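You operate a simulated robot arm through the tools that you are given. There is no shell and no other tool. Be economical: measure what you need, move in short steps, check, and stop when the job is done.

You are at the controls of a simulated robot arm. One attempt, no reset.

## Task
Swap the thin film roll for the 150 C roll; the thin one goes in the blue tub.
Fine: brake to 0 and roller arm out first; the blue cap waits on top of the film stand; cap back in the new roll before the arm goes in; brake at 2 at the end. Set down upright: what you pick out.

The check looks at the end state, three seconds after you hand in, the way a careful person would. Anything else that was tipped, shoved, dropped, spilled or broken makes it a failure. Lids that push on must go on centred and level and be pressed home; caps that screw on are set level and turned clockwise until they are tight.

## Robot
A 7-joint arm with a two-finger parallel gripper on a trunk, on a base that drives. Base frame: it is fixed to the floor where the robot stands at the start and does not move with it; the origin is under the middle of the robot, x ahead of it, y to its left, z up; the surface under the hand at the start is at about z = 640. Units: mm, degrees, N and s.
With the tool pointing down near the work surface it reaches from about 100 to 660 mm from the robot's upright axis, wherever it stands. Its first joint turns from -166.0 to 166.0 degrees. Places, roughly: base air handwheel [700, 100, 1000]; belt dial [-1200, 2600, 900]; brake dial [400, 0, 500]; cooling fan switch [-1100, 2800, 900]; edge handwheel [0, 600, 500]; feed button [-1200, 2700, 900]; feed spindle [200, 500, 700]; film stand [300, 500, 500]; heat dial [-1100, 2500, 900]; heat switch [-1000, 2500, 900]; jog button [200, 400, 500]; roller arm [200, 700, 800]; side air handwheel [800, -100, 1000]; side flap lever [300, 800, 1300]; top flap lever [500, 400, 1300]; top of the film stand [500, 200, 600]. Payload 3.43 kg.
Tool frame: the origin (TCP) lies between the finger pads and is the grasp point; the fingertips stand 30 mm ahead of it; z points along the fingers, y is the line along which they close. Largest opening 94 mm; finger width 28, thickness 10; the body of the gripper, 50 by 96 mm, starts 55 mm behind the TCP.
Orientation is told as [roll, pitch, yaw] about the base's x, y, z axes, in that order, counted from this pose: with the fingers straight down and closing along the base's y, the tool's x points along the base's -x, its y along +y and its z along -z.

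## Interface
- The arm moves only by the tool arm_command. Its argument "steps" is a list that holds one entry, the list of rows, each a list of 7 numbers: the shift along the base's x, y, z in mm, then the turn, a rotation vector about the base's x, y, z in degrees, then the finger opening in mm, from 0 to 94. In form: [[[x, y, z, rx, ry, rz, claw], ...]]. A call has 1 to 12 rows; each row is the pose to reach, as a shift and turn from the pose commanded when the call began. A row lasts 0.2 s, in which the tool goes at most 50 mm and 8.6 degrees; a call with a longer step from one row to the next is refused whole, and so is a gripper value outside its range. A pose out of reach is approached as far as the arm can. The call stops where the force on the tool passes 60 N (or 10 N more than at its start, if that is more) or the arm is blocked; 0.2 s more then pass. The fingers move at their own pace (about 108 mm/s each) and stop on an object; they squeeze with about 34 N. The grip force told is the motor's: it shows also when the fingers shut on nothing. Time passes only in rows, and 0.2 s behind the last, so rows that repeat a pose let the fingers close. The reply holds the time, the measured pose of the TCP, the force on the tool along the base axes, the opening and the grip force, in the units named above and with some noise, with the torque about the TCP (base axes, N m) and any sound that the robot's microphone picked up.
- Cameras (640 x 400 px; columns grow to the right, rows downward): "scene" is now at [368.9, 265.3, 1199.9]; the picture's right is [-0.00, -0.22, -0.97], its down [-0.55, -0.82, 0.19] and it looks along [-0.84, 0.53, -0.12] (base axes); focal length 214 px, centre (320, 200). "wrist" rides on the gripper at [76, 14, -103] in the tool frame; the picture's right is [-0.18, 0.98, 0.00], its down [-0.75, -0.14, -0.64] and it looks along [-0.63, -0.12, 0.77] (tool axes); focal length 243 px, centre (320, 200). There is no depth. A picture from a camera that has moved, and an enlarged one, comes with that camera's place and axes in the base frame and with its lens.
- grab_frame(camera): a new picture of that camera. No time passes.
- slide_trunk(by): slides the trunk up (or, below 0, down) by that many mm; the arm and the scene camera ride with it, the base frame stays. It gives what a move gives, with no picture.
- roll_base(legs): drives the robot by 1 to 6 legs, each [ahead, left, turn to the left] in mm, mm and degrees, along the robot's own axes; the way and the turn of a leg run together, so that a leg with both is an arc; at most 1500 mm and 180 degrees a leg. The arm and the cameras ride along, it lands a little off, and it stops where it bumps. It gives what a move gives.
- head_to(pan, tilt): turns the head with the scene camera to pan (to the left, within 80 degrees either way) and tilt (down, from -29 to 69), counted from straight ahead of the robot. It gives what a move gives.
- close_up(camera, box): a new picture of the part [left, top, right, bottom] of that camera's present view, enlarged. No time passes.
- close_job(): hands the job in; it is judged then, once.

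Work in short steps. Places have to be worked out from the pictures, the camera data and where the tool is seen: move nearer, look again, correct. Check each grasp and each placing, and mend what went wrong. You have 120 turns and 82 pictures in all, those below and enlarged ones among them. Open the gripper and draw the arm clear of the work before you hand the job in, unless the task says otherwise; then end with one line.

The tools are called after "Emit:" as a command line: name --argument value ..., lists and objects as JSON in quotes. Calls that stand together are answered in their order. arm_command: Moves the arm, as the interface text tells. Its arguments: {"type":"object","properties":{"steps":{"type":"array"}},"required":["steps"]} The other tools are called the same way: slide_trunk (by) slides the trunk up or down; roll_base (legs) drives the base; head_to (pan, tilt) turns the head that bears the scene camera; grab_frame (camera) takes a picture; close_up (camera, box) takes an enlarged picture of a part of a camera's view; close_job () hands the job in.

At the start:

```text
clock: 0.0
tcp_pos: [348.5, 196.0, 1084.4]
ee_rot: [0.0, 0.1, 0.0]
force: [-0.5, 0.3, -0.2]
ft_torque: [-0.02, -0.01, 0.0]
gripper_width: 93.9
finger_force: 0.0
trunk travel left (down, up): [-225.0, 365.0]
robot x, y, heading: [-1.7, -0.1, 0.2]
head pan, tilt: [77.1, 56.8]
```

scene: 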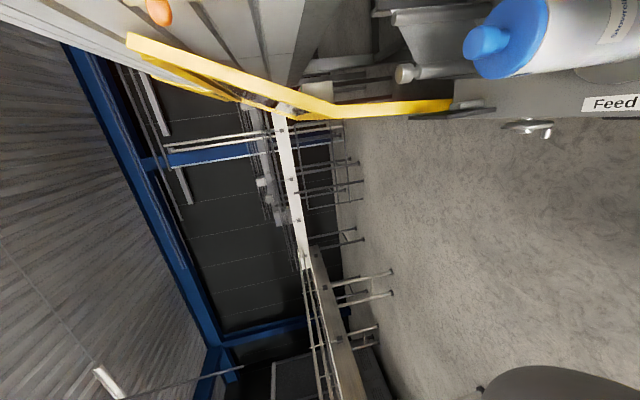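
wrist: 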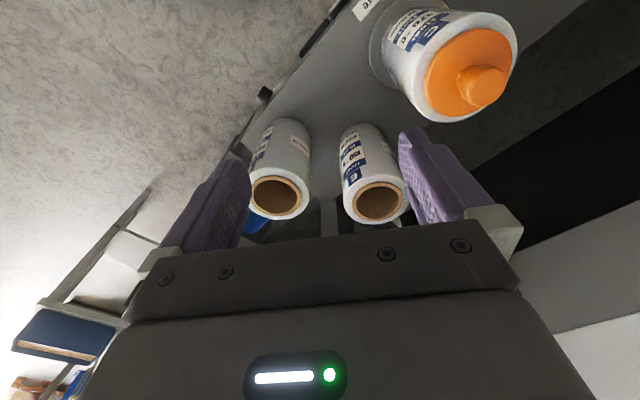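

The wrist view shows two rolls with open cores standing below and a roll with an orange cap. I'll turn the head toward the machine to see the layout.

Emit:
head_to --pan 30 --tilt 40

Emit:
grab_frame --camera "scene"

Emit:
close_up --camera "wrist" --box '[200, 0, 560, 225]'

```text
clock: 1.1
tcp_pos: [347.5, 197.2, 1085.0]
ee_rot: [0.0, 0.1, 0.0]
force: [0.1, -0.3, 0.7]
ft_torque: [0.03, 0.0, 0.0]
gripper_width: 94.0
finger_force: 0.0
trunk travel left (down, up): [-225.0, 365.0]
robot x, y, heading: [-1.5, 0.1, 0.1]
head pan, tilt: [30.0, 40.0]
```

```text
79 pictures are left
camera scene: at [391.8, 239.4, 1141.9], right [0.0, -0.87, -0.5], down [-0.77, -0.32, 0.56], along [-0.64, 0.38, -0.66], focal length 214 px, centre (320, 200)
```

scene: 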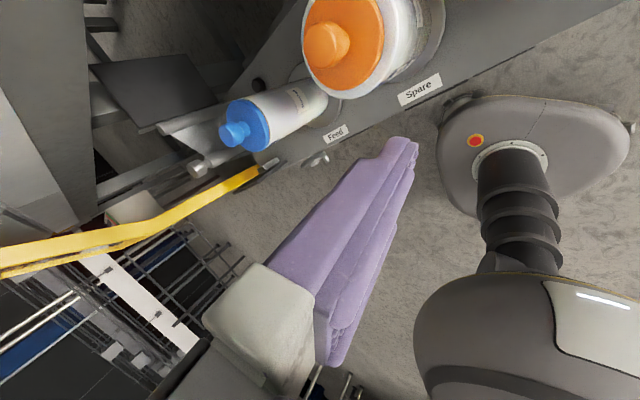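

```text
1.78 times, centred on (380, 112) of wrist
camera zoom: at [270.4, 210.1, 1187.3], right [0.18, 0.98, 0.0], down [0.75, -0.14, 0.64], along [0.63, -0.12, -0.77], focal length 431 px, centre (213, 356)
```

zoom: 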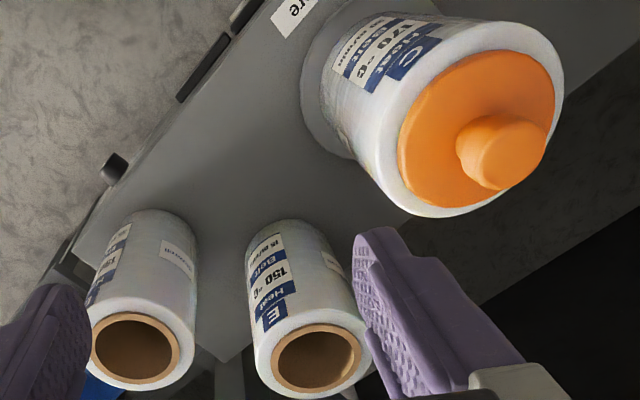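

The head camera's axes follow: tilt 0/pan 0 looks straight down with picture-up along +x. I'll look around the stand and toward the machine.

Emit:
head_to --pan 40 --tilt 0

Emit:
grab_frame --camera "scene"

Emit:
head_to --pan -10 --tilt -10

Emit:
grab_frame --camera "scene"

```text
clock: 2.2
tcp_pos: [346.1, 196.6, 1085.8]
ee_rot: [-0.1, 0.1, 0.0]
force: [0.0, 0.2, -0.4]
ft_torque: [0.01, -0.02, -0.01]
gripper_width: 94.1
finger_force: 0.1
trunk travel left (down, up): [-225.0, 365.0]
robot x, y, heading: [0.1, 3.8, 0.1]
head pan, tilt: [40.0, 0.0]
```

```text
77 pictures are left
camera scene: at [455.4, 254.7, 1146.5], right [0.0, -0.77, -0.64], down [-1.0, 0.0, 0.0], along [0.0, 0.64, -0.77], focal length 214 px, centre (320, 200)
```

scene: 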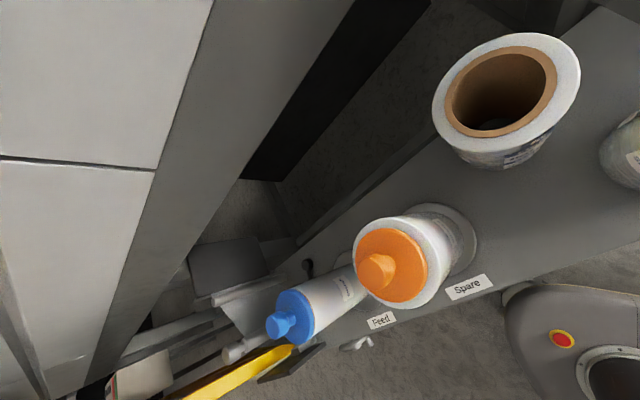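

```text
clock: 3.4
tcp_pos: [346.9, 197.0, 1085.4]
ee_rot: [-0.1, 0.0, 0.0]
force: [-0.3, -0.2, -0.3]
ft_torque: [-0.02, 0.01, -0.02]
gripper_width: 93.7
finger_force: 0.1
trunk travel left (down, up): [-225.0, 365.0]
robot x, y, heading: [-0.8, -0.6, -0.0]
head pan, tilt: [-10.0, -10.0]
```

```text
76 pictures are left
camera scene: at [470.7, 182.3, 1132.5], right [0.0, -0.98, 0.17], down [-0.98, -0.03, -0.17], along [0.17, -0.17, -0.97], focal length 214 px, centre (320, 200)
```

scene: 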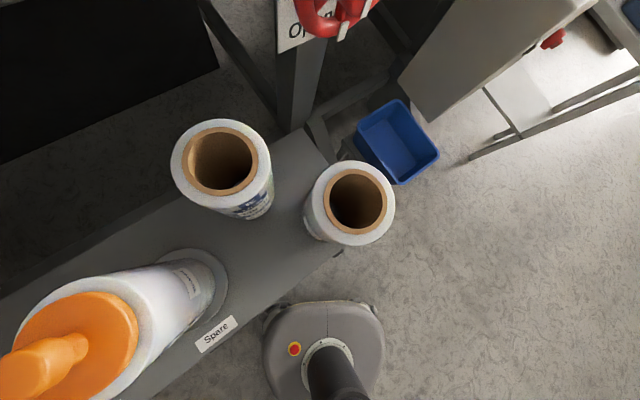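

The stand carries: two uncapped rolls near (552,250) and (515,90), with tops at about z≈865, then Spare and Feed. The blue tub is on the floor beyond. Next I read the labels on the Feed roll and look further along.

Emit:
head_to --pan 50 --tilt 25

Emit:
grab_frame --camera "scene"

Emit:
close_up --camera "scene" --box '[200, 80, 440, 230]'

```text
clock: 4.7
tcp_pos: [347.6, 196.6, 1086.4]
ee_rot: [0.0, -0.1, -0.1]
force: [0.2, -0.2, 0.0]
ft_torque: [-0.01, -0.02, 0.0]
gripper_width: 93.8
finger_force: 0.1
trunk travel left (down, up): [-225.0, 365.0]
robot x, y, heading: [-3.0, 1.5, 0.0]
head pan, tilt: [50.0, 25.0]
```

```text
75 pictures are left
camera scene: at [415.1, 267.4, 1156.2], right [0.0, -0.64, -0.77], down [-0.91, -0.32, 0.27], along [-0.42, 0.69, -0.58], focal length 214 px, centre (320, 200)
```

scene: 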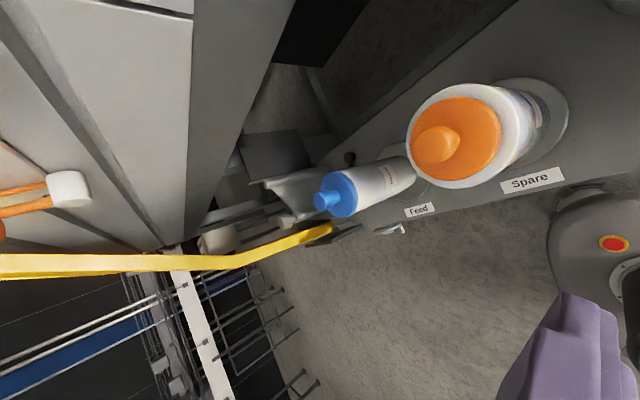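

```text
2.67 times, centred on (320, 155) of scene
camera zoom: at [415.1, 267.4, 1156.2], right [0.0, -0.64, -0.77], down [-0.91, -0.32, 0.27], along [-0.42, 0.69, -0.58], focal length 572 px, centre (320, 320)
```

zoom: 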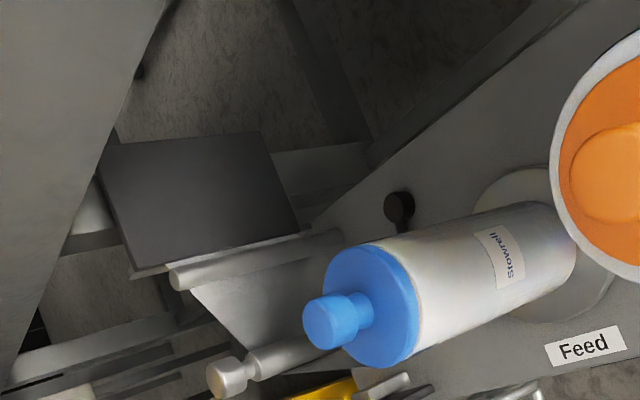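

Feed holds the thin roll with the blue cap. The stand's front edge runs from about (430,37) to (157,479), so its face normal heads about 32° from the robot. I'll lower the arm in front of that face and tilt the wrist camera to see the brake dial.

Emit:
arm_command --steps '[[[-40, -25, -20, 0.5, -2, 4, 94], [-80, -50, -50, 1, -4, 8, 94], [-120, -75, -90, 2, -6, 11, 94], [-150, -95, -130, 2.5, -8, 14, 94], [-150, -95, -170, 3, -10, 17, 94], [-150, -95, -210, 3.5, -12, 20, 94], [-150, -95, -250, 4, -14, 23, 94], [-150, -95, -280, 4.5, -16, 26, 94], [-150, -95, -310, 5, -18, 29, 94], [-150, -95, -330, 5.5, -19.2, 32, 94], [-150, -95, -340, 5.5, -19.2, 32, 94]]]'

Emit:
grab_frame --camera "wrist"

```text
refused: row 1 steps farther than a row can; nothing moved
```

```text
73 pictures are left
camera wrist: at [270.4, 210.1, 1187.3], right [0.18, 0.98, 0.0], down [0.75, -0.14, 0.64], along [0.63, -0.12, -0.77], focal length 243 px, centre (320, 200)
```

wrist: 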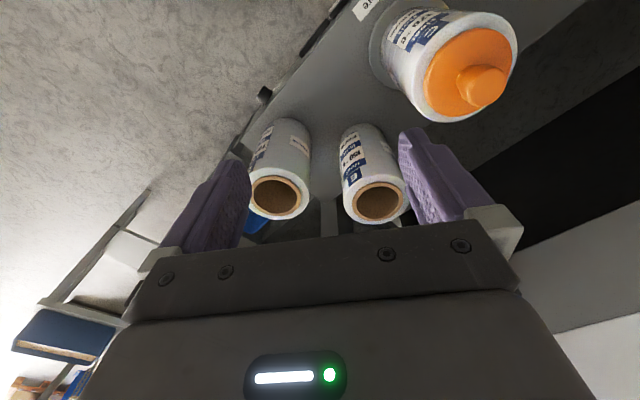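

The first row was slightly over 50 mm; I'll use smaller steps.

Emit:
arm_command --steps '[[[-35, -22, -15, 0.5, -2, 4, 94], [-70, -44, -40, 1, -4, 8, 94], [-105, -66, -65, 2, -6, 11, 94], [-135, -85, -95, 2.5, -8, 14, 94], [-150, -95, -135, 3, -10, 17, 94], [-150, -95, -180, 3.5, -12, 20, 94], [-150, -95, -220, 4, -14, 23, 94], [-150, -95, -260, 4.5, -16, 26, 94], [-150, -95, -300, 5, -18, 29, 94], [-150, -95, -330, 5.5, -19.2, 32, 94], [-150, -95, -340, 5.5, -19.2, 32, 94]]]'

Emit:
grab_frame --camera "wrist"

```text
clock: 6.2
tcp_pos: [259.6, 142.7, 843.0]
ee_rot: [1.9, -15.2, 20.8]
force: [-0.5, 0.6, 1.1]
ft_torque: [0.06, -0.05, 0.02]
gripper_width: 94.1
finger_force: 0.1
out of reach, approached as far as the arm can: row 3, 4, 5, 6, 7
trunk travel left (down, up): [-225.0, 365.0]
robot x, y, heading: [-1.6, -1.8, 0.3]
head pan, tilt: [50.0, 25.0]
stopped in row 7: the force on the tool passed its limit at 165 N (the readings are from after the stop); the commanded pose is now the measured one
```

```text
72 pictures are left
camera wrist: at [161.3, 116.7, 921.6], right [-0.19, 0.98, 0.08], down [0.58, 0.05, 0.81], along [0.79, 0.2, -0.58], focal length 243 px, centre (320, 200)
```

wrist: 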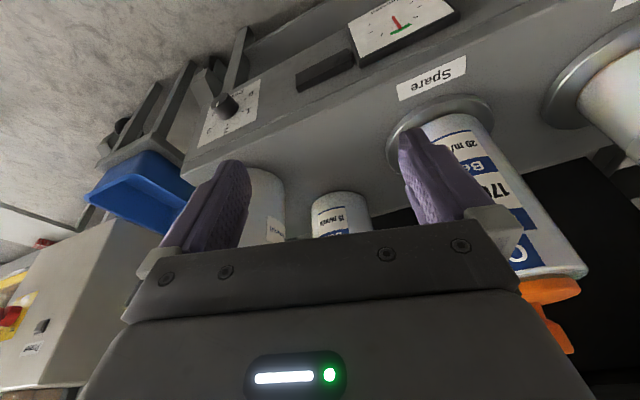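

That hit 165 N while out of reach, so the arm was likely folding against itself; the rolls still stand upright. The brake dial (left, on the front face) and the gauge are in view, so I zoom on them.

Emit:
close_up --camera "wrist" --box '[160, 60, 320, 160]'

Emit:
close_up --camera "wrist" --box '[280, 0, 480, 125]'

```text
4.00 times, centred on (240, 110) of wrist
camera zoom: at [161.3, 116.7, 921.6], right [-0.19, 0.98, 0.08], down [0.58, 0.05, 0.81], along [0.79, 0.2, -0.58], focal length 970 px, centre (640, 560)
```

zoom: 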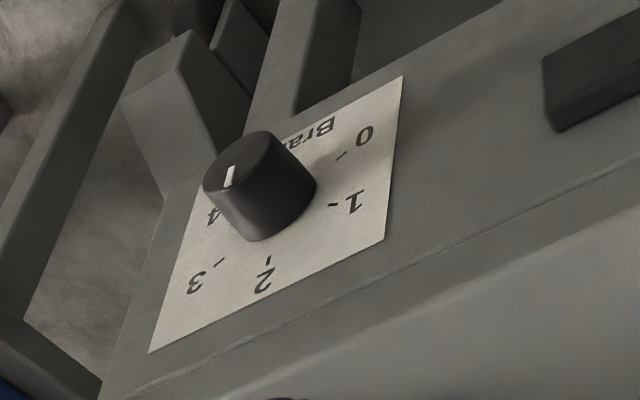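

```text
3.20 times, centred on (380, 62) of wrist
camera zoom: at [161.3, 116.7, 921.6], right [-0.19, 0.98, 0.08], down [0.58, 0.05, 0.81], along [0.79, 0.2, -0.58], focal length 776 px, centre (128, 640)
```

zoom: 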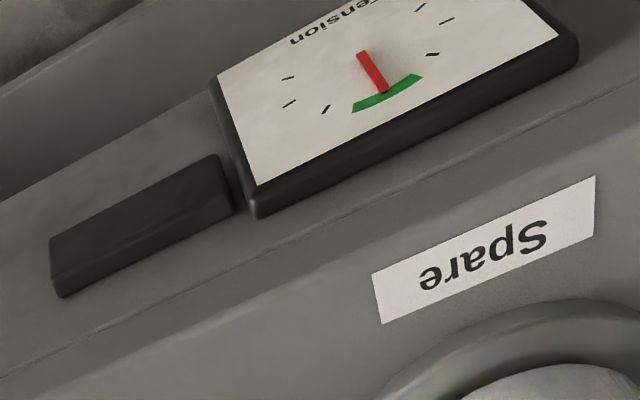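

The dial is at about (425,44,549) with its axis along the stand's normal, so I want the robot farther back to approach it horizontally. I check the floor to the right and behind before driving.

Emit:
head_to --pan -55 --tilt 45

Emit:
grab_frame --camera "scene"

```text
clock: 8.1
tcp_pos: [258.9, 143.8, 842.0]
ee_rot: [1.8, -15.1, 20.7]
force: [1.9, 0.1, -0.6]
ft_torque: [-0.07, 0.08, -0.08]
gripper_width: 94.0
finger_force: 0.1
trunk travel left (down, up): [-225.0, 365.0]
robot x, y, heading: [-3.0, 0.4, -0.2]
head pan, tilt: [-55.0, 45.0]
```

```text
69 pictures are left
camera scene: at [298.1, 84.6, 931.2], right [0.02, -0.63, 0.77], down [-0.94, 0.25, 0.22], along [-0.33, -0.73, -0.59], focal length 214 px, centre (320, 200)
```

scene: 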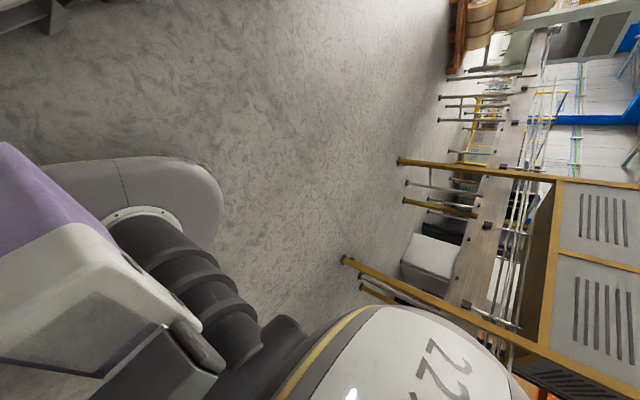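

The floor behind and to the right is clear. I'll back off diagonally, then turn to face the stand squarely.

Emit:
roll_base --legs '[[-110, -200, 0], [0, 0, 31.5]]'

Emit:
grab_frame --camera "wrist"

```text
clock: 11.3
tcp_pos: [32.9, 58.3, 842.9]
ee_rot: [1.8, -15.0, 52.3]
force: [1.1, 2.3, -0.1]
ft_torque: [-0.23, 0.09, -0.13]
gripper_width: 93.9
finger_force: 0.0
trunk travel left (down, up): [-225.0, 365.0]
robot x, y, heading: [-111.1, -199.6, 31.2]
head pan, tilt: [-55.0, 45.0]
```

```text
68 pictures are left
camera wrist: at [-36.6, -16.2, 921.3], right [-0.67, 0.73, 0.08], down [0.47, 0.35, 0.81], along [0.57, 0.58, -0.58], focal length 243 px, centre (320, 200)
```

wrist: 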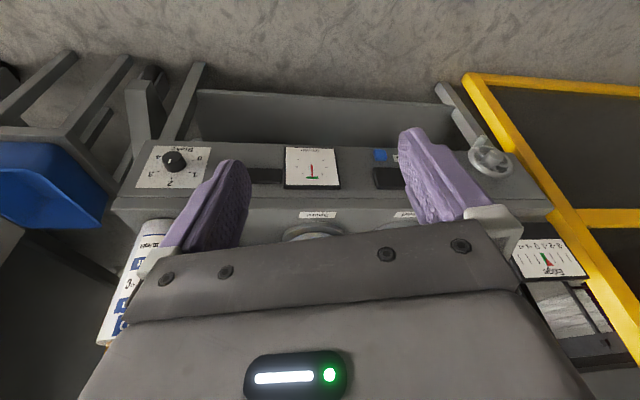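

From here the face is clear: brake dial at left, tension gauge, jog button, edge handwheel. I'll rotate the tool to horizontal and bring it about 130 mm in front of the dial.

Emit:
arm_command --steps '[[[28, -8, -29, 5, -5.6, -1.8, 94], [56, -16, -59, 10, -11.2, -3.5, 94], [84, -25, -88, 15, -16.8, -5.3, 94], [112, -33, -118, 20, -22.4, -7.1, 94], [140, -41, -147, 25, -28, -8.9, 94], [168, -49, -176, 30, -33.6, -10.6, 94], [196, -57, -206, 35, -39.2, -12.4, 94], [224, -66, -235, 40, -44.8, -14.2, 94], [252, -74, -264, 45, -50.4, -16, 94], [281, -82, -294, 50.3, -56, -17.7, 94], [281, -82, -294, 50.3, -56, -17.7, 94]]]'

Emit:
grab_frame --camera "wrist"

```text
clock: 13.7
tcp_pos: [364.5, -34.3, 677.3]
ee_rot: [-147.7, -89.8, -178.9]
force: [-0.8, 0.2, 0.7]
ft_torque: [0.01, 0.02, -0.01]
gripper_width: 93.9
finger_force: 0.1
out of reach, approached as far as the arm can: row 8, 9, 10, 11
trunk travel left (down, up): [-225.0, 365.0]
robot x, y, heading: [-113.3, -201.8, 31.5]
head pan, tilt: [-55.0, 45.0]
```

```text
67 pictures are left
camera wrist: at [270.5, -78.6, 600.7], right [-0.54, 0.82, 0.18], down [-0.46, -0.47, 0.75], along [0.7, 0.32, 0.63], focal length 243 px, centre (320, 200)
```

wrist: 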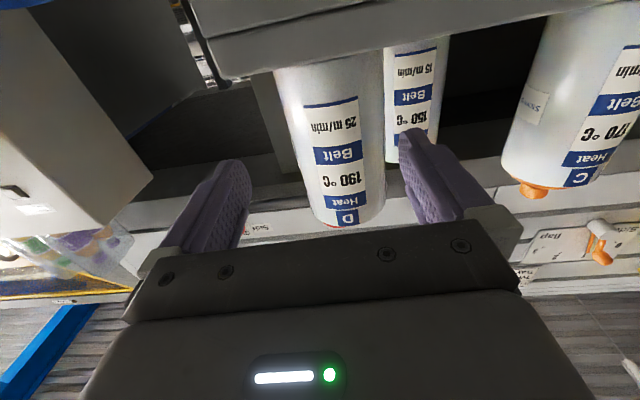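

Labels confirm it: 150 °C is the E roll, 190 °C is D and 170 °C is the spare. The arm couldn't get low enough, so I lower the trunk by 128 mm.

Emit:
slide_trunk --by -128

Emit:
grab_frame --camera "wrist"

Emit:
head_to --pan 0 --tilt 0

Emit:
grab_frame --camera "scene"

```text
clock: 15.3
tcp_pos: [364.9, -33.5, 548.2]
ee_rot: [-162.6, -89.9, -164.0]
force: [0.6, 0.0, 0.7]
ft_torque: [0.0, -0.02, 0.03]
gripper_width: 94.1
finger_force: 0.2
trunk travel left (down, up): [-97.0, 493.0]
robot x, y, heading: [-115.3, -199.8, 31.7]
head pan, tilt: [-55.0, 45.0]
```

```text
66 pictures are left
camera wrist: at [270.7, -79.5, 472.7], right [-0.54, 0.82, 0.18], down [-0.46, -0.47, 0.75], along [0.7, 0.32, 0.63], focal length 243 px, centre (320, 200)
```

wrist: 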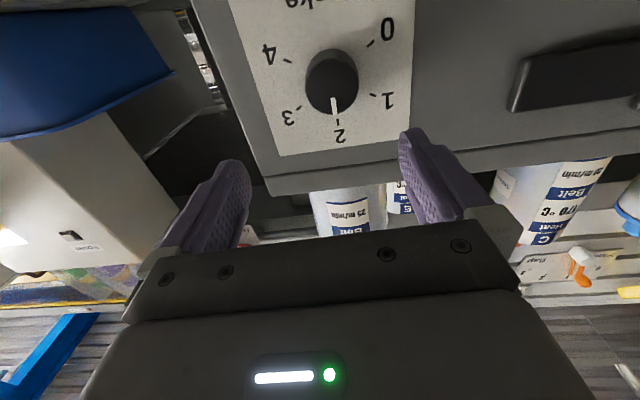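

```text
clock: 16.5
tcp_pos: [365.1, -34.1, 550.0]
ee_rot: [-161.8, -89.9, -164.8]
force: [-0.5, -0.2, -0.1]
ft_torque: [0.02, 0.03, 0.0]
gripper_width: 94.2
finger_force: 0.0
trunk travel left (down, up): [-97.0, 493.0]
robot x, y, heading: [-112.6, -199.6, 31.7]
head pan, tilt: [0.0, 0.0]
```

```text
65 pictures are left
camera scene: at [329.5, -56.2, 659.6], right [0.55, -0.84, 0.0], down [0.0, 0.0, -1.0], along [0.84, 0.55, 0.0], focal length 214 px, centre (320, 200)
```

scene: 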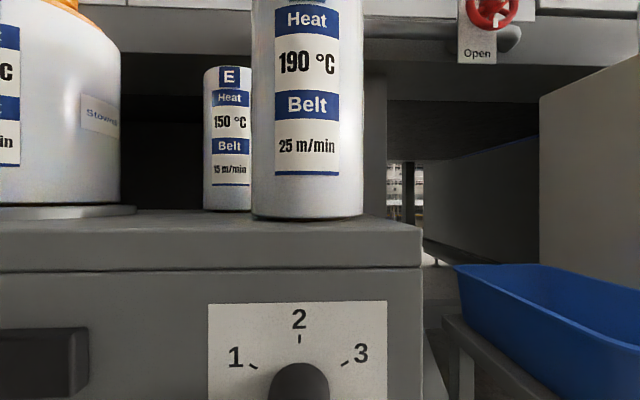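

The pointer sits at 2, with 0 at −120° (counter-clockwise). Combining both cameras, the dial centre is at t≈−215, z≈521, with the face at d≈401. I'll lower 28 mm, centre, move in and grip the knob.

Emit:
slide_trunk --by -28

Emit:
arm_command --steps '[[[-8, 12, 0, 0, 0, 0, 70], [9, 23, 0, 0, 0, 0, 70], [26, 34, 0, 0, 0, 0, 70], [26, 34, 0, 0, 0, 0, 70]]]'

Emit:
grab_frame --camera "wrist"

Emit:
grab_frame --camera "scene"

```text
clock: 17.3
tcp_pos: [363.7, -33.9, 520.9]
ee_rot: [-162.6, -90.0, -163.9]
force: [0.2, 0.8, 0.3]
ft_torque: [0.0, -0.01, 0.01]
gripper_width: 94.1
finger_force: 0.0
trunk travel left (down, up): [-69.0, 521.0]
robot x, y, heading: [-111.9, -200.6, 31.4]
head pan, tilt: [0.0, 0.0]
```

```text
clock: 18.3
tcp_pos: [390.0, -1.2, 520.0]
ee_rot: [175.2, -90.0, -141.9]
force: [-0.3, 0.3, 0.0]
ft_torque: [-0.03, -0.02, 0.01]
gripper_width: 70.0
finger_force: 0.1
trunk travel left (down, up): [-69.0, 521.0]
robot x, y, heading: [-114.9, -198.7, 31.5]
head pan, tilt: [0.0, 0.0]
```

```text
64 pictures are left
camera wrist: at [296.5, -45.4, 444.4], right [-0.54, 0.82, 0.18], down [-0.46, -0.47, 0.75], along [0.7, 0.32, 0.63], focal length 243 px, centre (320, 200)
```

wrist: 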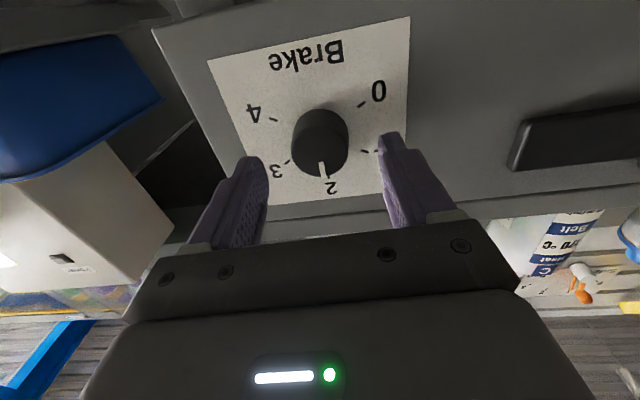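

```text
63 pictures are left
camera scene: at [355.4, -22.1, 631.4], right [0.55, -0.84, 0.0], down [0.0, 0.0, -1.0], along [0.84, 0.55, 0.0], focal length 214 px, centre (320, 200)
```

scene: 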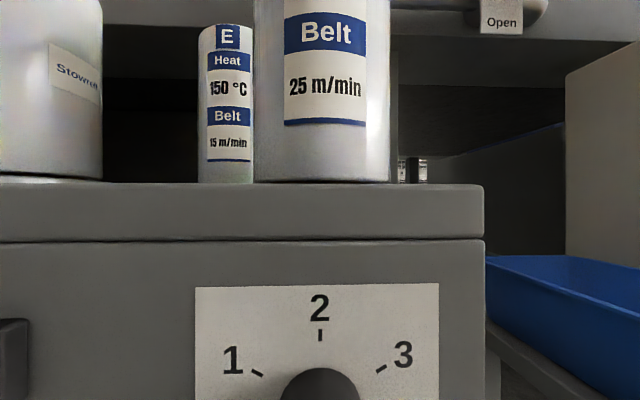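

The knob now lies centred between the fingertips. I move in another 33 mm and close.

Emit:
arm_command --steps '[[[14, 9, 0, 0, 0, 0, 70], [28, 18, 0, 0, 0, 0, 70], [28, 18, 0, 0, 0, 0, 0], [28, 18, 0, 0, 0, 0, 0], [28, 18, 0, 0, 0, 0, 0]]]'

Emit:
grab_frame --camera "wrist"

```text
clock: 19.5
tcp_pos: [418.8, 18.7, 520.6]
ee_rot: [-159.7, -89.9, -167.1]
force: [7.1, -5.8, 0.2]
ft_torque: [-0.4, 0.63, -0.2]
gripper_width: 40.8
finger_force: 44.5
trunk travel left (down, up): [-69.0, 521.0]
robot x, y, heading: [-112.7, -200.1, 31.5]
head pan, tilt: [0.0, 0.0]
```

```text
62 pictures are left
camera wrist: at [325.5, -26.3, 443.5], right [-0.54, 0.82, 0.18], down [-0.46, -0.47, 0.75], along [0.71, 0.32, 0.63], focal length 243 px, centre (320, 200)
```

wrist: 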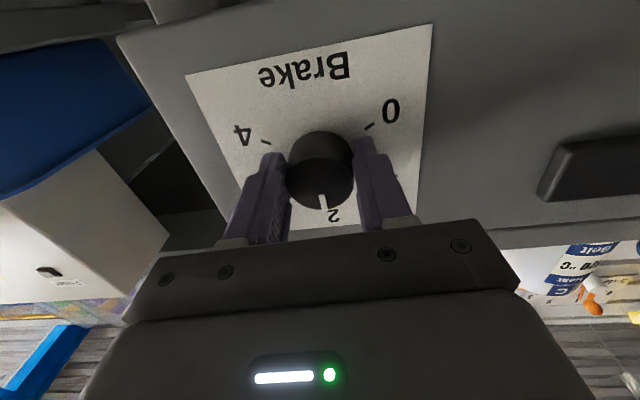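

Gripped at 41 mm, good. I turn counter-clockwise about the dial axis in steps, 80° first.

Emit:
arm_command --steps '[[[0, 0, 0, -6.7, -4.4, 0, 0], [0, 0, 0, -13.4, -8.8, 0, 0], [0, 0, 0, -20.2, -13.2, 0, 0], [0, 0, 0, -26.9, -17.6, 0, 0], [0, 0, 0, -33.6, -22, 0, 0], [0, 0, 0, -40.3, -26.4, 0, 0], [0, 0, 0, -47, -30.8, 0, 0], [0, 0, 0, -53.8, -35.2, 0, 0], [0, 0, 0, -60.5, -39.6, 0, 0], [0, 0, 0, -67.2, -44, 0, 0], [0, 0, 0, -67.2, -44, 0, 0]]]'

Emit:
grab_frame --camera "wrist"

```text
clock: 21.9
tcp_pos: [420.1, 15.4, 524.5]
ee_rot: [-90.3, -9.6, 123.1]
force: [21.7, -30.7, 36.4]
ft_torque: [0.69, -0.81, -0.79]
gripper_width: 40.3
finger_force: 44.4
trunk travel left (down, up): [-69.0, 521.0]
robot x, y, heading: [-115.0, -199.9, 31.4]
head pan, tilt: [0.0, 0.0]
```

```text
61 pictures are left
camera wrist: at [373.3, -101.9, 496.3], right [-0.18, 0.29, -0.94], down [-0.93, 0.25, 0.26], along [0.31, 0.92, 0.23], focal length 243 px, centre (320, 200)
```

wrist: 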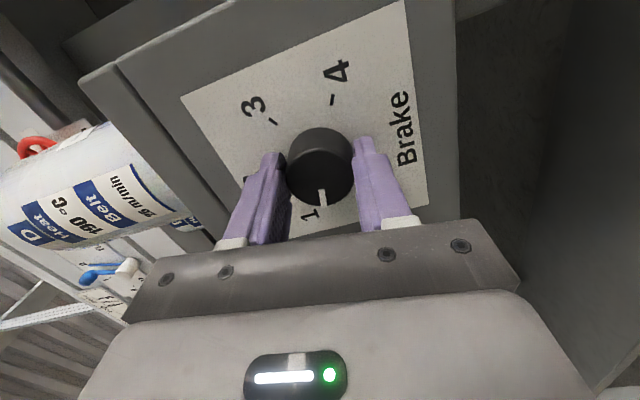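

The knob followed, now past 1. The forces show the axis about 5 mm up and slightly right, so I relax toward them and turn the last 40°.

Emit:
arm_command --steps '[[[1, -1.5, 3, 0, 0, 0, 0], [2, -3, 5, 0, 0, 0, 0], [2, -3, 5, -6.7, -4.4, 0, 0], [2, -3, 5, -13.4, -8.8, 0, 0], [2, -3, 5, -20.2, -13.2, 0, 0], [2, -3, 5, -26.9, -17.6, 0, 0], [2, -3, 5, -33.6, -22, 0, 0], [2, -3, 5, -33.6, -22, 0, 0]]]'

Emit:
grab_frame --camera "wrist"

```text
clock: 23.7
tcp_pos: [418.8, 15.2, 526.5]
ee_rot: [-89.7, 30.6, 123.5]
force: [-7.0, 5.5, 6.3]
ft_torque: [0.45, -0.62, -0.24]
gripper_width: 40.6
finger_force: 44.8
trunk travel left (down, up): [-69.0, 521.0]
robot x, y, heading: [-112.2, -201.2, 31.5]
head pan, tilt: [0.0, 0.0]
```

```text
60 pictures are left
camera wrist: at [373.1, -102.3, 552.6], right [0.18, -0.29, -0.94], down [-0.93, 0.25, -0.26], along [0.31, 0.93, -0.22], focal length 243 px, centre (320, 200)
```

wrist: 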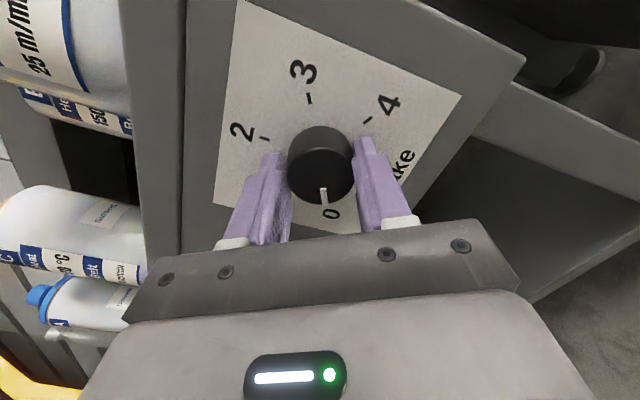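

The pointer is on 0. I release, back out along the normal, and start unwinding the hand.

Emit:
arm_command --steps '[[[0, 0, 0, 0, 0, 0, 75], [0, 0, 0, 0, 0, 0, 75], [-34, -22, 0, 0, 0, 0, 75], [-68, -44, 0, 0, 0, 0, 75], [-100, -65, 0, 0, 0, 0, 75], [-100, -65, 0, 7, 4.6, 0, 75], [-100, -65, 0, 14, 9.2, 0, 75], [-100, -65, 0, 21, 13.7, 0, 75], [-100, -65, 0, 28, 18.3, 0, 75], [-100, -65, 0, 35, 22.9, 0, 75], [-100, -65, 0, 42, 27.5, 0, 75], [-100, -65, 0, 49, 32, 0, 75]]]'

Emit:
arm_command --steps '[[[0, 0, 0, 7, 4.6, 0, 75], [0, 0, 0, 14, 9.2, 0, 75], [0, 0, 0, 21, 13.7, 0, 75], [0, 0, 0, 28, 18.3, 0, 75], [0, 0, 0, 35, 22.9, 0, 75], [0, 0, 0, 42, 27.5, 0, 75], [0, 0, 0, 49, 32, 0, 75], [0, 0, 0, 51.7, 33.8, 0, 75]]]'

Emit:
grab_frame --camera "wrist"

```text
clock: 26.3
tcp_pos: [321.2, -49.9, 527.4]
ee_rot: [-89.9, -28.1, 123.3]
force: [-0.2, 0.2, -0.1]
ft_torque: [0.02, -0.01, 0.0]
gripper_width: 74.7
finger_force: 0.1
trunk travel left (down, up): [-69.0, 521.0]
robot x, y, heading: [-111.3, -199.5, 31.5]
head pan, tilt: [0.0, 0.0]
```

```text
clock: 28.1
tcp_pos: [319.7, -51.2, 527.4]
ee_rot: [-135.2, -89.9, 168.5]
force: [-0.1, -0.5, -0.7]
ft_torque: [0.0, 0.04, 0.02]
gripper_width: 75.2
finger_force: 0.1
trunk travel left (down, up): [-69.0, 521.0]
robot x, y, heading: [-111.4, -202.0, 31.2]
head pan, tilt: [0.0, 0.0]
```

```text
59 pictures are left
camera wrist: at [226.5, -95.9, 449.7], right [-0.54, 0.82, 0.18], down [-0.46, -0.47, 0.75], along [0.7, 0.32, 0.63], focal length 243 px, centre (320, 200)
```

wrist: 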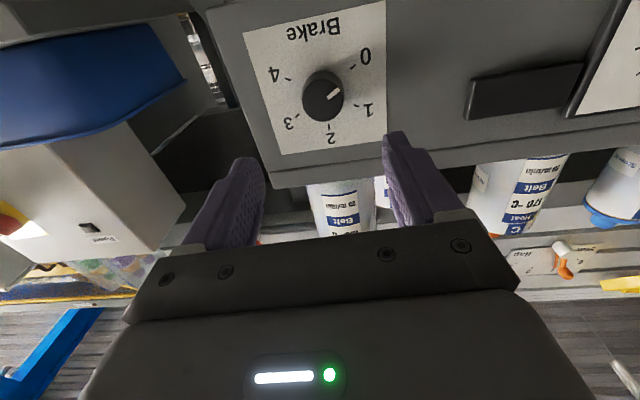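

The brake reads 0. I raise the trunk, keep the hand well in front of the stand, and drive left to view the Feed spindle and roller arm.

Emit:
slide_trunk --by 260

Emit:
roll_base --legs '[[0, 450, 0]]'

Emit:
grab_frame --camera "scene"

```text
clock: 30.7
tcp_pos: [319.3, -50.4, 785.5]
ee_rot: [-112.2, -89.8, 145.5]
force: [0.7, 1.0, 0.2]
ft_torque: [-0.02, 0.0, -0.01]
gripper_width: 75.2
finger_force: 0.1
trunk travel left (down, up): [-329.0, 261.0]
robot x, y, heading: [-115.4, -201.1, 31.4]
head pan, tilt: [0.0, 0.0]
```

```text
clock: 33.5
tcp_pos: [81.4, 338.5, 786.3]
ee_rot: [-112.2, -89.8, 146.0]
force: [-0.1, 1.2, -0.9]
ft_torque: [-0.02, -0.02, 0.02]
gripper_width: 74.8
finger_force: 0.1
trunk travel left (down, up): [-329.0, 261.0]
robot x, y, heading: [-355.1, 183.6, 31.7]
head pan, tilt: [0.0, 0.0]
```

```text
58 pictures are left
camera scene: at [45.9, 316.1, 896.8], right [0.56, -0.83, 0.0], down [0.0, 0.0, -1.0], along [0.83, 0.56, 0.0], focal length 214 px, centre (320, 200)
```

scene: 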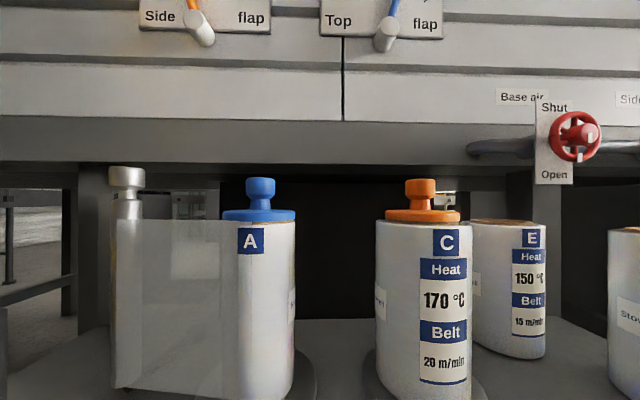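

Clear view: roll A (thin) with the blue cap, and film running to a roller with a knob on the left. I look down at it for the arm's pivot.

Emit:
slide_trunk --by 200

Emit:
head_to --pan 15 --tilt 50

Emit:
grab_frame --camera "scene"

```text
clock: 35.6
tcp_pos: [82.0, 337.0, 987.0]
ee_rot: [-112.4, -89.7, 146.2]
force: [0.6, 0.0, 0.4]
ft_torque: [-0.01, 0.0, -0.01]
gripper_width: 75.3
finger_force: 0.1
trunk travel left (down, up): [-529.0, 61.0]
robot x, y, heading: [-354.4, 185.5, 31.9]
head pan, tilt: [0.0, 0.0]
```

```text
clock: 36.8
tcp_pos: [82.0, 337.0, 986.5]
ee_rot: [-113.8, -89.8, 147.6]
force: [0.4, 0.4, 0.2]
ft_torque: [-0.01, 0.02, 0.03]
gripper_width: 74.8
finger_force: 0.0
trunk travel left (down, up): [-529.0, 61.0]
robot x, y, heading: [-349.7, 183.6, 31.6]
head pan, tilt: [15.0, 50.0]
```

```text
57 pictures are left
camera scene: at [22.4, 323.7, 1018.9], right [0.75, -0.66, 0.0], down [-0.5, -0.58, -0.64], along [0.43, 0.48, -0.77], focal length 214 px, centre (320, 200)
```

scene: 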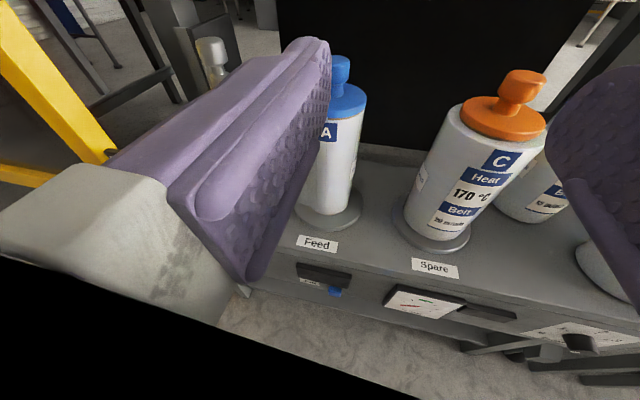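

The fingers block the view. I turn the hand down over the front area and look again.

Emit:
arm_command --steps '[[[0, 0, 0, -4.5, 6.9, 0, 40], [0, 0, 0, -9, 13.7, 0, 40], [0, 0, 0, -13.5, 20.6, 0, 40], [0, 0, 0, -18, 27.5, 0, 40], [0, 0, 0, -22.5, 34.4, 0, 40], [0, 0, 0, -27, 41.2, 0, 40], [0, 0, 0, -31.5, 48.1, 0, 40], [0, 0, 0, -36, 55, 0, 40], [0, 0, 0, -40.5, 61.9, 0, 40], [0, 0, 0, -45, 68.7, 0, 40], [0, 0, 0, -49.5, 75.6, 0, 40], [0, 0, 0, -49.5, 75.6, 0, 40]]]'

Emit:
head_to --pan 30 --tilt -15

Emit:
grab_frame --camera "scene"

```text
clock: 39.4
tcp_pos: [81.9, 338.0, 987.1]
ee_rot: [0.4, 0.3, 33.4]
force: [0.2, 0.0, 0.3]
ft_torque: [0.0, 0.02, -0.02]
gripper_width: 39.9
finger_force: 0.0
trunk travel left (down, up): [-529.0, 61.0]
robot x, y, heading: [-352.2, 181.0, 32.2]
head pan, tilt: [15.0, 50.0]
```

```text
clock: 40.8
tcp_pos: [81.9, 338.0, 987.0]
ee_rot: [0.5, 0.3, 33.3]
force: [0.6, -0.3, 0.2]
ft_torque: [0.01, -0.01, 0.02]
gripper_width: 40.2
finger_force: 0.1
trunk travel left (down, up): [-529.0, 61.0]
robot x, y, heading: [-348.9, 183.9, 31.6]
head pan, tilt: [30.0, -15.0]
```

```text
56 pictures are left
camera scene: at [169.4, 444.4, 1046.9], right [0.47, -0.72, -0.51], down [-0.88, -0.42, -0.22], along [-0.06, 0.55, -0.83], focal length 214 px, centre (320, 200)
```

scene: 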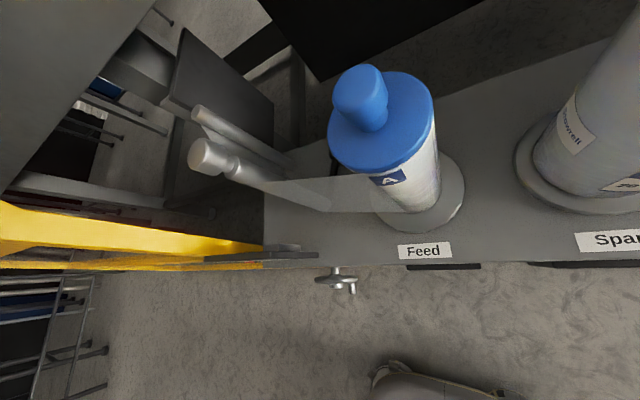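

I zoom on the roller area.

Emit:
close_up --camera "scene" --box '[150, 60, 470, 260]'

Emit:
head_to --pan 10 --tilt -29

Emit:
grab_frame --camera "scene"

```text
2.00 times, centred on (310, 160) of scene
camera zoom: at [169.4, 444.4, 1046.9], right [0.47, -0.72, -0.51], down [-0.88, -0.42, -0.22], along [-0.06, 0.55, -0.83], focal length 429 px, centre (340, 280)
```

zoom: 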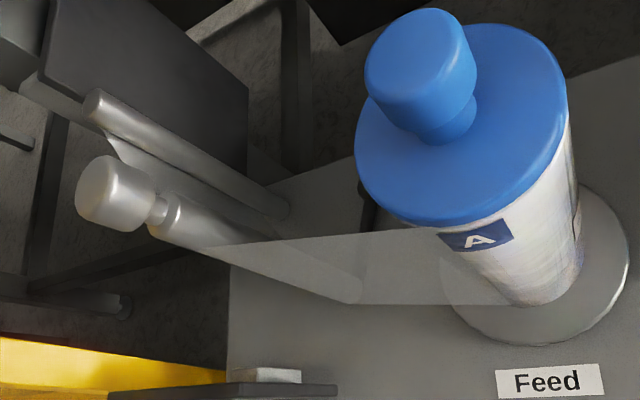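

```text
clock: 41.6
tcp_pos: [82.4, 338.8, 986.7]
ee_rot: [0.5, 0.3, 33.3]
force: [0.2, 0.9, 0.0]
ft_torque: [0.0, -0.01, -0.01]
gripper_width: 39.8
finger_force: 0.0
trunk travel left (down, up): [-529.0, 61.0]
robot x, y, heading: [-354.1, 186.1, 31.8]
head pan, tilt: [10.0, -28.6]
```

```text
54 pictures are left
camera scene: at [199.9, 430.3, 1050.3], right [0.54, -0.82, -0.18], down [-0.78, -0.41, -0.47], along [0.31, 0.4, -0.87], focal length 214 px, centre (320, 200)
```

scene: 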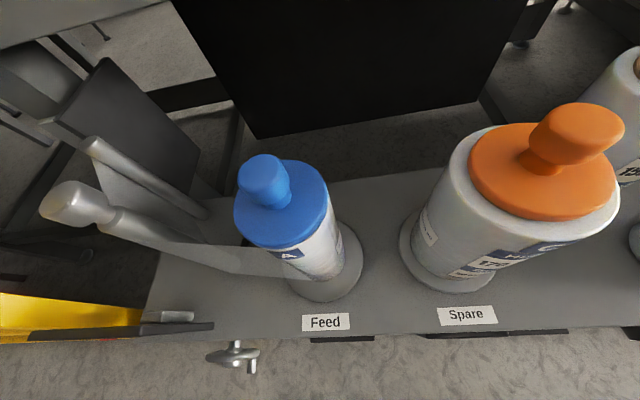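

I need to see how the knobbed roller is mounted, so I zoom on its base.

Emit:
close_up --camera "scene" --box '[30, 130, 370, 343]'

```text
1.88 times, centred on (200, 236) of scene
camera zoom: at [199.9, 430.3, 1050.3], right [0.54, -0.82, -0.18], down [-0.78, -0.41, -0.47], along [0.31, 0.4, -0.87], focal length 403 px, centre (545, 132)
```

zoom: 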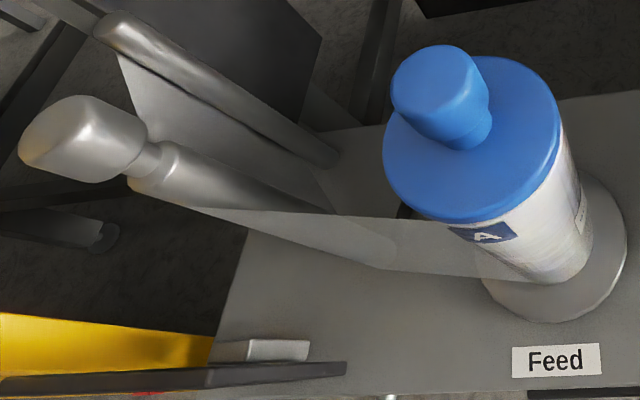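

The roller stands near (134,701). I lower the trunk 200 mm and pan left to view it from the side and near the base.

Emit:
slide_trunk --by -200

Emit:
head_to --pan 55 --tilt -15

Emit:
grab_frame --camera "scene"

```text
clock: 43.8
tcp_pos: [83.1, 338.5, 786.2]
ee_rot: [0.5, 0.3, 33.4]
force: [0.1, 0.5, 0.3]
ft_torque: [-0.01, 0.0, 0.05]
gripper_width: 39.9
finger_force: 0.0
trunk travel left (down, up): [-329.0, 261.0]
robot x, y, heading: [-352.6, 182.6, 31.7]
head pan, tilt: [10.0, -28.6]
```

```text
clock: 44.9
tcp_pos: [83.5, 337.6, 786.9]
ee_rot: [0.5, 0.3, 33.5]
force: [-0.6, 0.0, 0.5]
ft_torque: [0.01, -0.03, 0.05]
gripper_width: 40.1
finger_force: 0.2
trunk travel left (down, up): [-329.0, 261.0]
robot x, y, heading: [-351.1, 184.7, 31.9]
head pan, tilt: [55.0, -15.0]
```

```text
52 pictures are left
camera scene: at [155.5, 465.7, 870.7], right [0.31, -0.48, -0.82], down [-0.92, -0.35, -0.14], along [-0.22, 0.81, -0.55], focal length 214 px, centre (320, 200)
```

scene: 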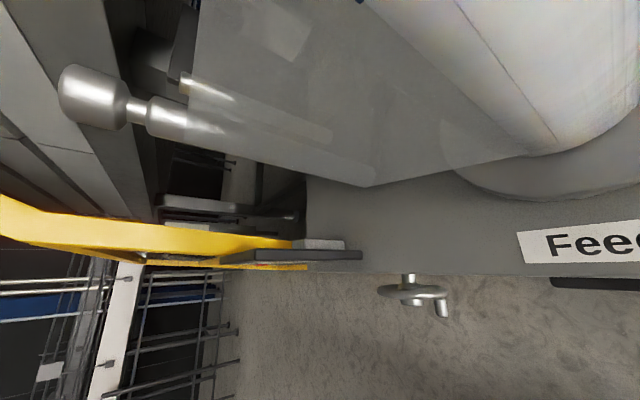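

The film hides the base. I'll raise up and bring the camera above the roller.

Emit:
slide_trunk --by 220

Emit:
arm_command --steps '[[[-8, 35, 0, 0, 0, 0, 40], [-16, 70, 0, 0, 0, 0, 40], [-24, 105, 0, 0, 0, 0, 40], [-32, 140, 0, 0, 0, 0, 40], [-40, 175, 0, 0, 0, 0, 40], [-48, 210, 0, 0, 0, 0, 40], [-56, 245, 0, 0, 0, 0, 40]]]'

Emit:
head_to --pan 0 --tilt -5

Emit:
grab_frame --camera "scene"

```text
clock: 47.2
tcp_pos: [82.5, 337.8, 1006.1]
ee_rot: [0.5, 0.3, 33.5]
force: [-0.1, -0.6, 0.2]
ft_torque: [0.0, -0.02, -0.01]
gripper_width: 40.1
finger_force: 0.1
trunk travel left (down, up): [-549.0, 41.0]
robot x, y, heading: [-353.5, 186.8, 32.0]
head pan, tilt: [55.0, -15.0]
```

```text
clock: 48.8
tcp_pos: [25.8, 584.6, 1008.1]
ee_rot: [0.5, 0.3, 33.4]
force: [0.7, 0.9, -1.3]
ft_torque: [-0.03, 0.0, -0.04]
gripper_width: 39.7
finger_force: 0.0
trunk travel left (down, up): [-549.0, 41.0]
robot x, y, heading: [-345.8, 187.5, 32.0]
head pan, tilt: [55.0, -15.0]
```

```text
clock: 50.1
tcp_pos: [26.7, 582.2, 1008.1]
ee_rot: [0.4, 0.3, 33.4]
force: [-0.4, 0.8, 0.4]
ft_torque: [-0.03, 0.03, 0.01]
gripper_width: 40.1
finger_force: 0.1
trunk travel left (down, up): [-549.0, 41.0]
robot x, y, heading: [-349.5, 183.1, 32.0]
head pan, tilt: [0.0, -5.0]
```

```text
51 pictures are left
camera scene: at [124.2, 647.7, 1050.0], right [0.55, -0.83, -0.01], down [-0.83, -0.55, -0.08], along [0.06, 0.05, -1.0], focal length 214 px, centre (320, 200)
```

scene: 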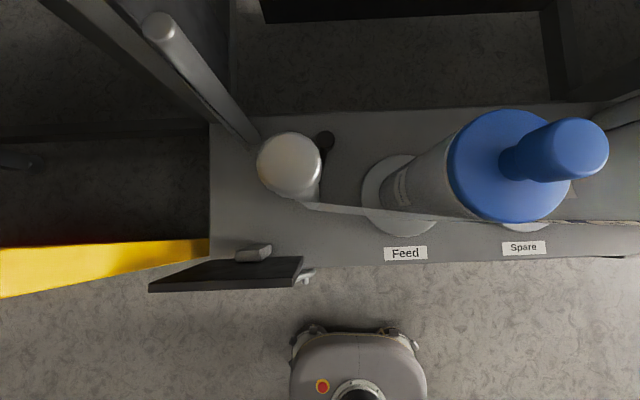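

Emit:
close_up --camera "scene" --box '[200, 90, 440, 240]'

```text
2.67 times, centred on (320, 165) of scene
camera zoom: at [124.2, 647.7, 1050.0], right [0.55, -0.83, -0.01], down [-0.83, -0.55, -0.08], along [0.06, 0.05, -1.0], focal length 572 px, centre (320, 293)
```

zoom: 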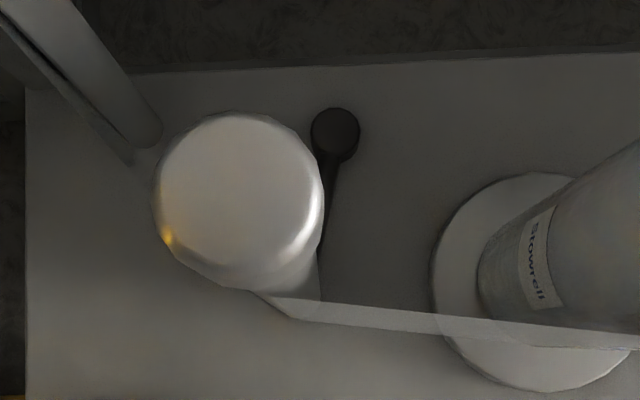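

The top view shows the arm: a black pivot peg near (248,721) and a short bar to the roller at about (140,690), with a knob on top. It's out of reach from here, so I shift the arm and drive closer so the hand ends above the knob.

Emit:
arm_command --steps '[[[18, -27, 0, 0, 0, 0, 80], [36, -54, 0, 0, 0, 0, 80], [53, -81, 0, 0, 0, 0, 80]]]'

Emit:
roll_base --legs '[[150, 120, 0]]'

Emit:
grab_frame --camera "wrist"

Emit:
grab_frame --camera "scene"

```text
clock: 50.9
tcp_pos: [80.5, 500.7, 1008.3]
ee_rot: [0.6, 0.3, 33.5]
force: [0.2, -0.2, -0.4]
ft_torque: [0.02, 0.03, -0.02]
gripper_width: 79.8
finger_force: 0.2
trunk travel left (down, up): [-549.0, 41.0]
robot x, y, heading: [-351.5, 184.0, 32.2]
head pan, tilt: [0.0, -5.0]
```

```text
clock: 52.4
tcp_pos: [140.6, 682.6, 1006.9]
ee_rot: [0.5, 0.3, 33.5]
force: [0.4, 0.9, 0.1]
ft_torque: [-0.02, 0.01, -0.02]
gripper_width: 80.0
finger_force: 0.1
trunk travel left (down, up): [-549.0, 41.0]
robot x, y, heading: [-285.3, 365.4, 32.0]
head pan, tilt: [0.0, -5.0]
```

```text
49 pictures are left
camera wrist: at [70.5, 652.5, 1110.0], right [-0.39, 0.92, 0.01], down [0.71, 0.3, 0.64], along [0.58, 0.25, -0.77], focal length 243 px, centre (320, 200)
```

wrist: 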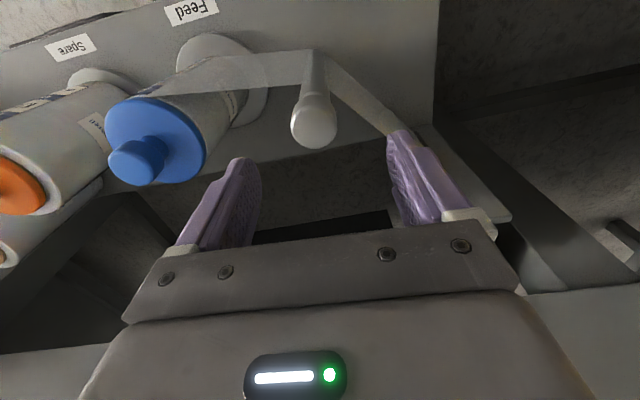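

```text
48 pictures are left
camera scene: at [238.4, 748.9, 1049.6], right [0.55, -0.83, -0.01], down [-0.83, -0.55, -0.08], along [0.06, 0.05, -1.0], focal length 214 px, centre (320, 200)
```

scene: 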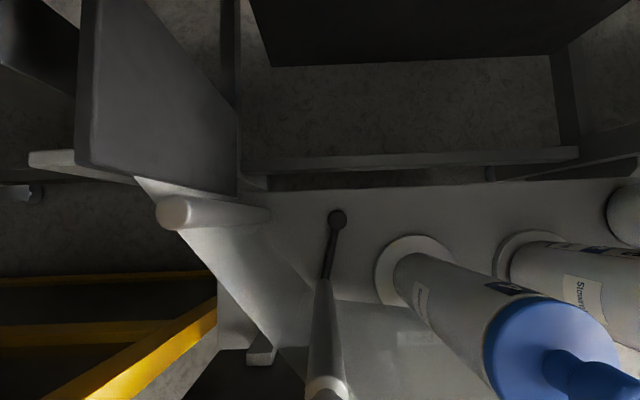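

The pivot peg is at about (250,723), the roller at about (137,680), with the knob top at z≈930. I open to 64 mm and descend over the knob.

Emit:
arm_command --steps '[[[-2, -5, -20, 0, 0, 0, 66], [-2, -5, -40, 0, 0, 0, 66], [-2, -5, -55, 0, 0, 0, 66], [-2, -5, -55, 0, 0, 0, 66]]]'

Emit:
grab_frame --camera "wrist"

```text
clock: 53.4
tcp_pos: [138.9, 679.1, 952.9]
ee_rot: [0.5, 0.3, 33.5]
force: [-0.8, 0.3, 0.2]
ft_torque: [-0.02, -0.01, -0.02]
gripper_width: 66.2
finger_force: 0.1
trunk travel left (down, up): [-549.0, 41.0]
robot x, y, heading: [-289.3, 365.3, 32.0]
head pan, tilt: [0.0, -5.0]
```

```text
47 pictures are left
camera wrist: at [68.0, 648.2, 1055.8], right [-0.39, 0.92, 0.01], down [0.71, 0.3, 0.64], along [0.58, 0.25, -0.77], focal length 243 px, centre (320, 200)
```

wrist: 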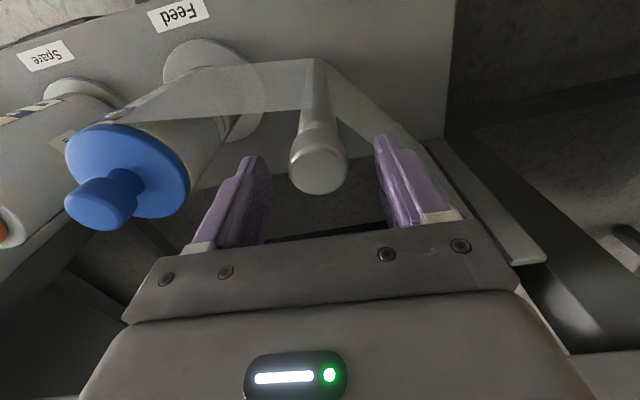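

The knob is centred between the fingers. I descend 35 mm more and close.

Emit:
arm_command --steps '[[[-2, -1, -18, 0, 0, 0, 66], [-2, -1, -35, 0, 0, 0, 66], [-2, -1, -35, 0, 0, 0, 20], [-2, -1, -35, 0, 0, 0, 20], [-2, -1, -35, 0, 0, 0, 20]]]'

Emit:
grab_frame --camera "wrist"

```text
clock: 54.6
tcp_pos: [138.7, 677.0, 918.7]
ee_rot: [0.5, 0.3, 33.5]
force: [2.0, -0.2, 0.8]
ft_torque: [0.08, -0.11, -0.1]
gripper_width: 36.9
finger_force: 45.1
trunk travel left (down, up): [-549.0, 41.0]
robot x, y, heading: [-282.6, 362.2, 32.2]
head pan, tilt: [0.0, -5.0]
```

```text
46 pictures are left
camera wrist: at [66.5, 645.7, 1021.5], right [-0.39, 0.92, 0.01], down [0.71, 0.3, 0.64], along [0.58, 0.25, -0.77], focal length 243 px, centre (320, 200)
```

wrist: 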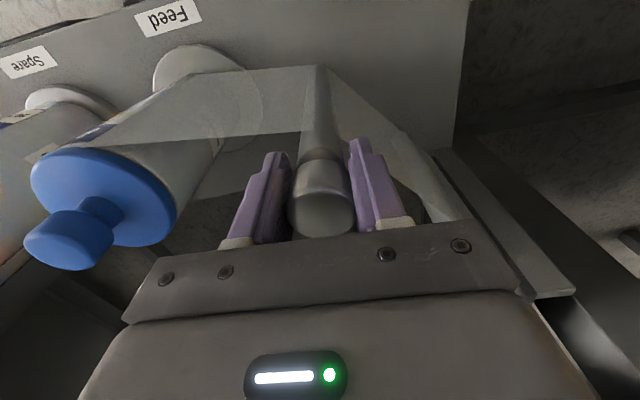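

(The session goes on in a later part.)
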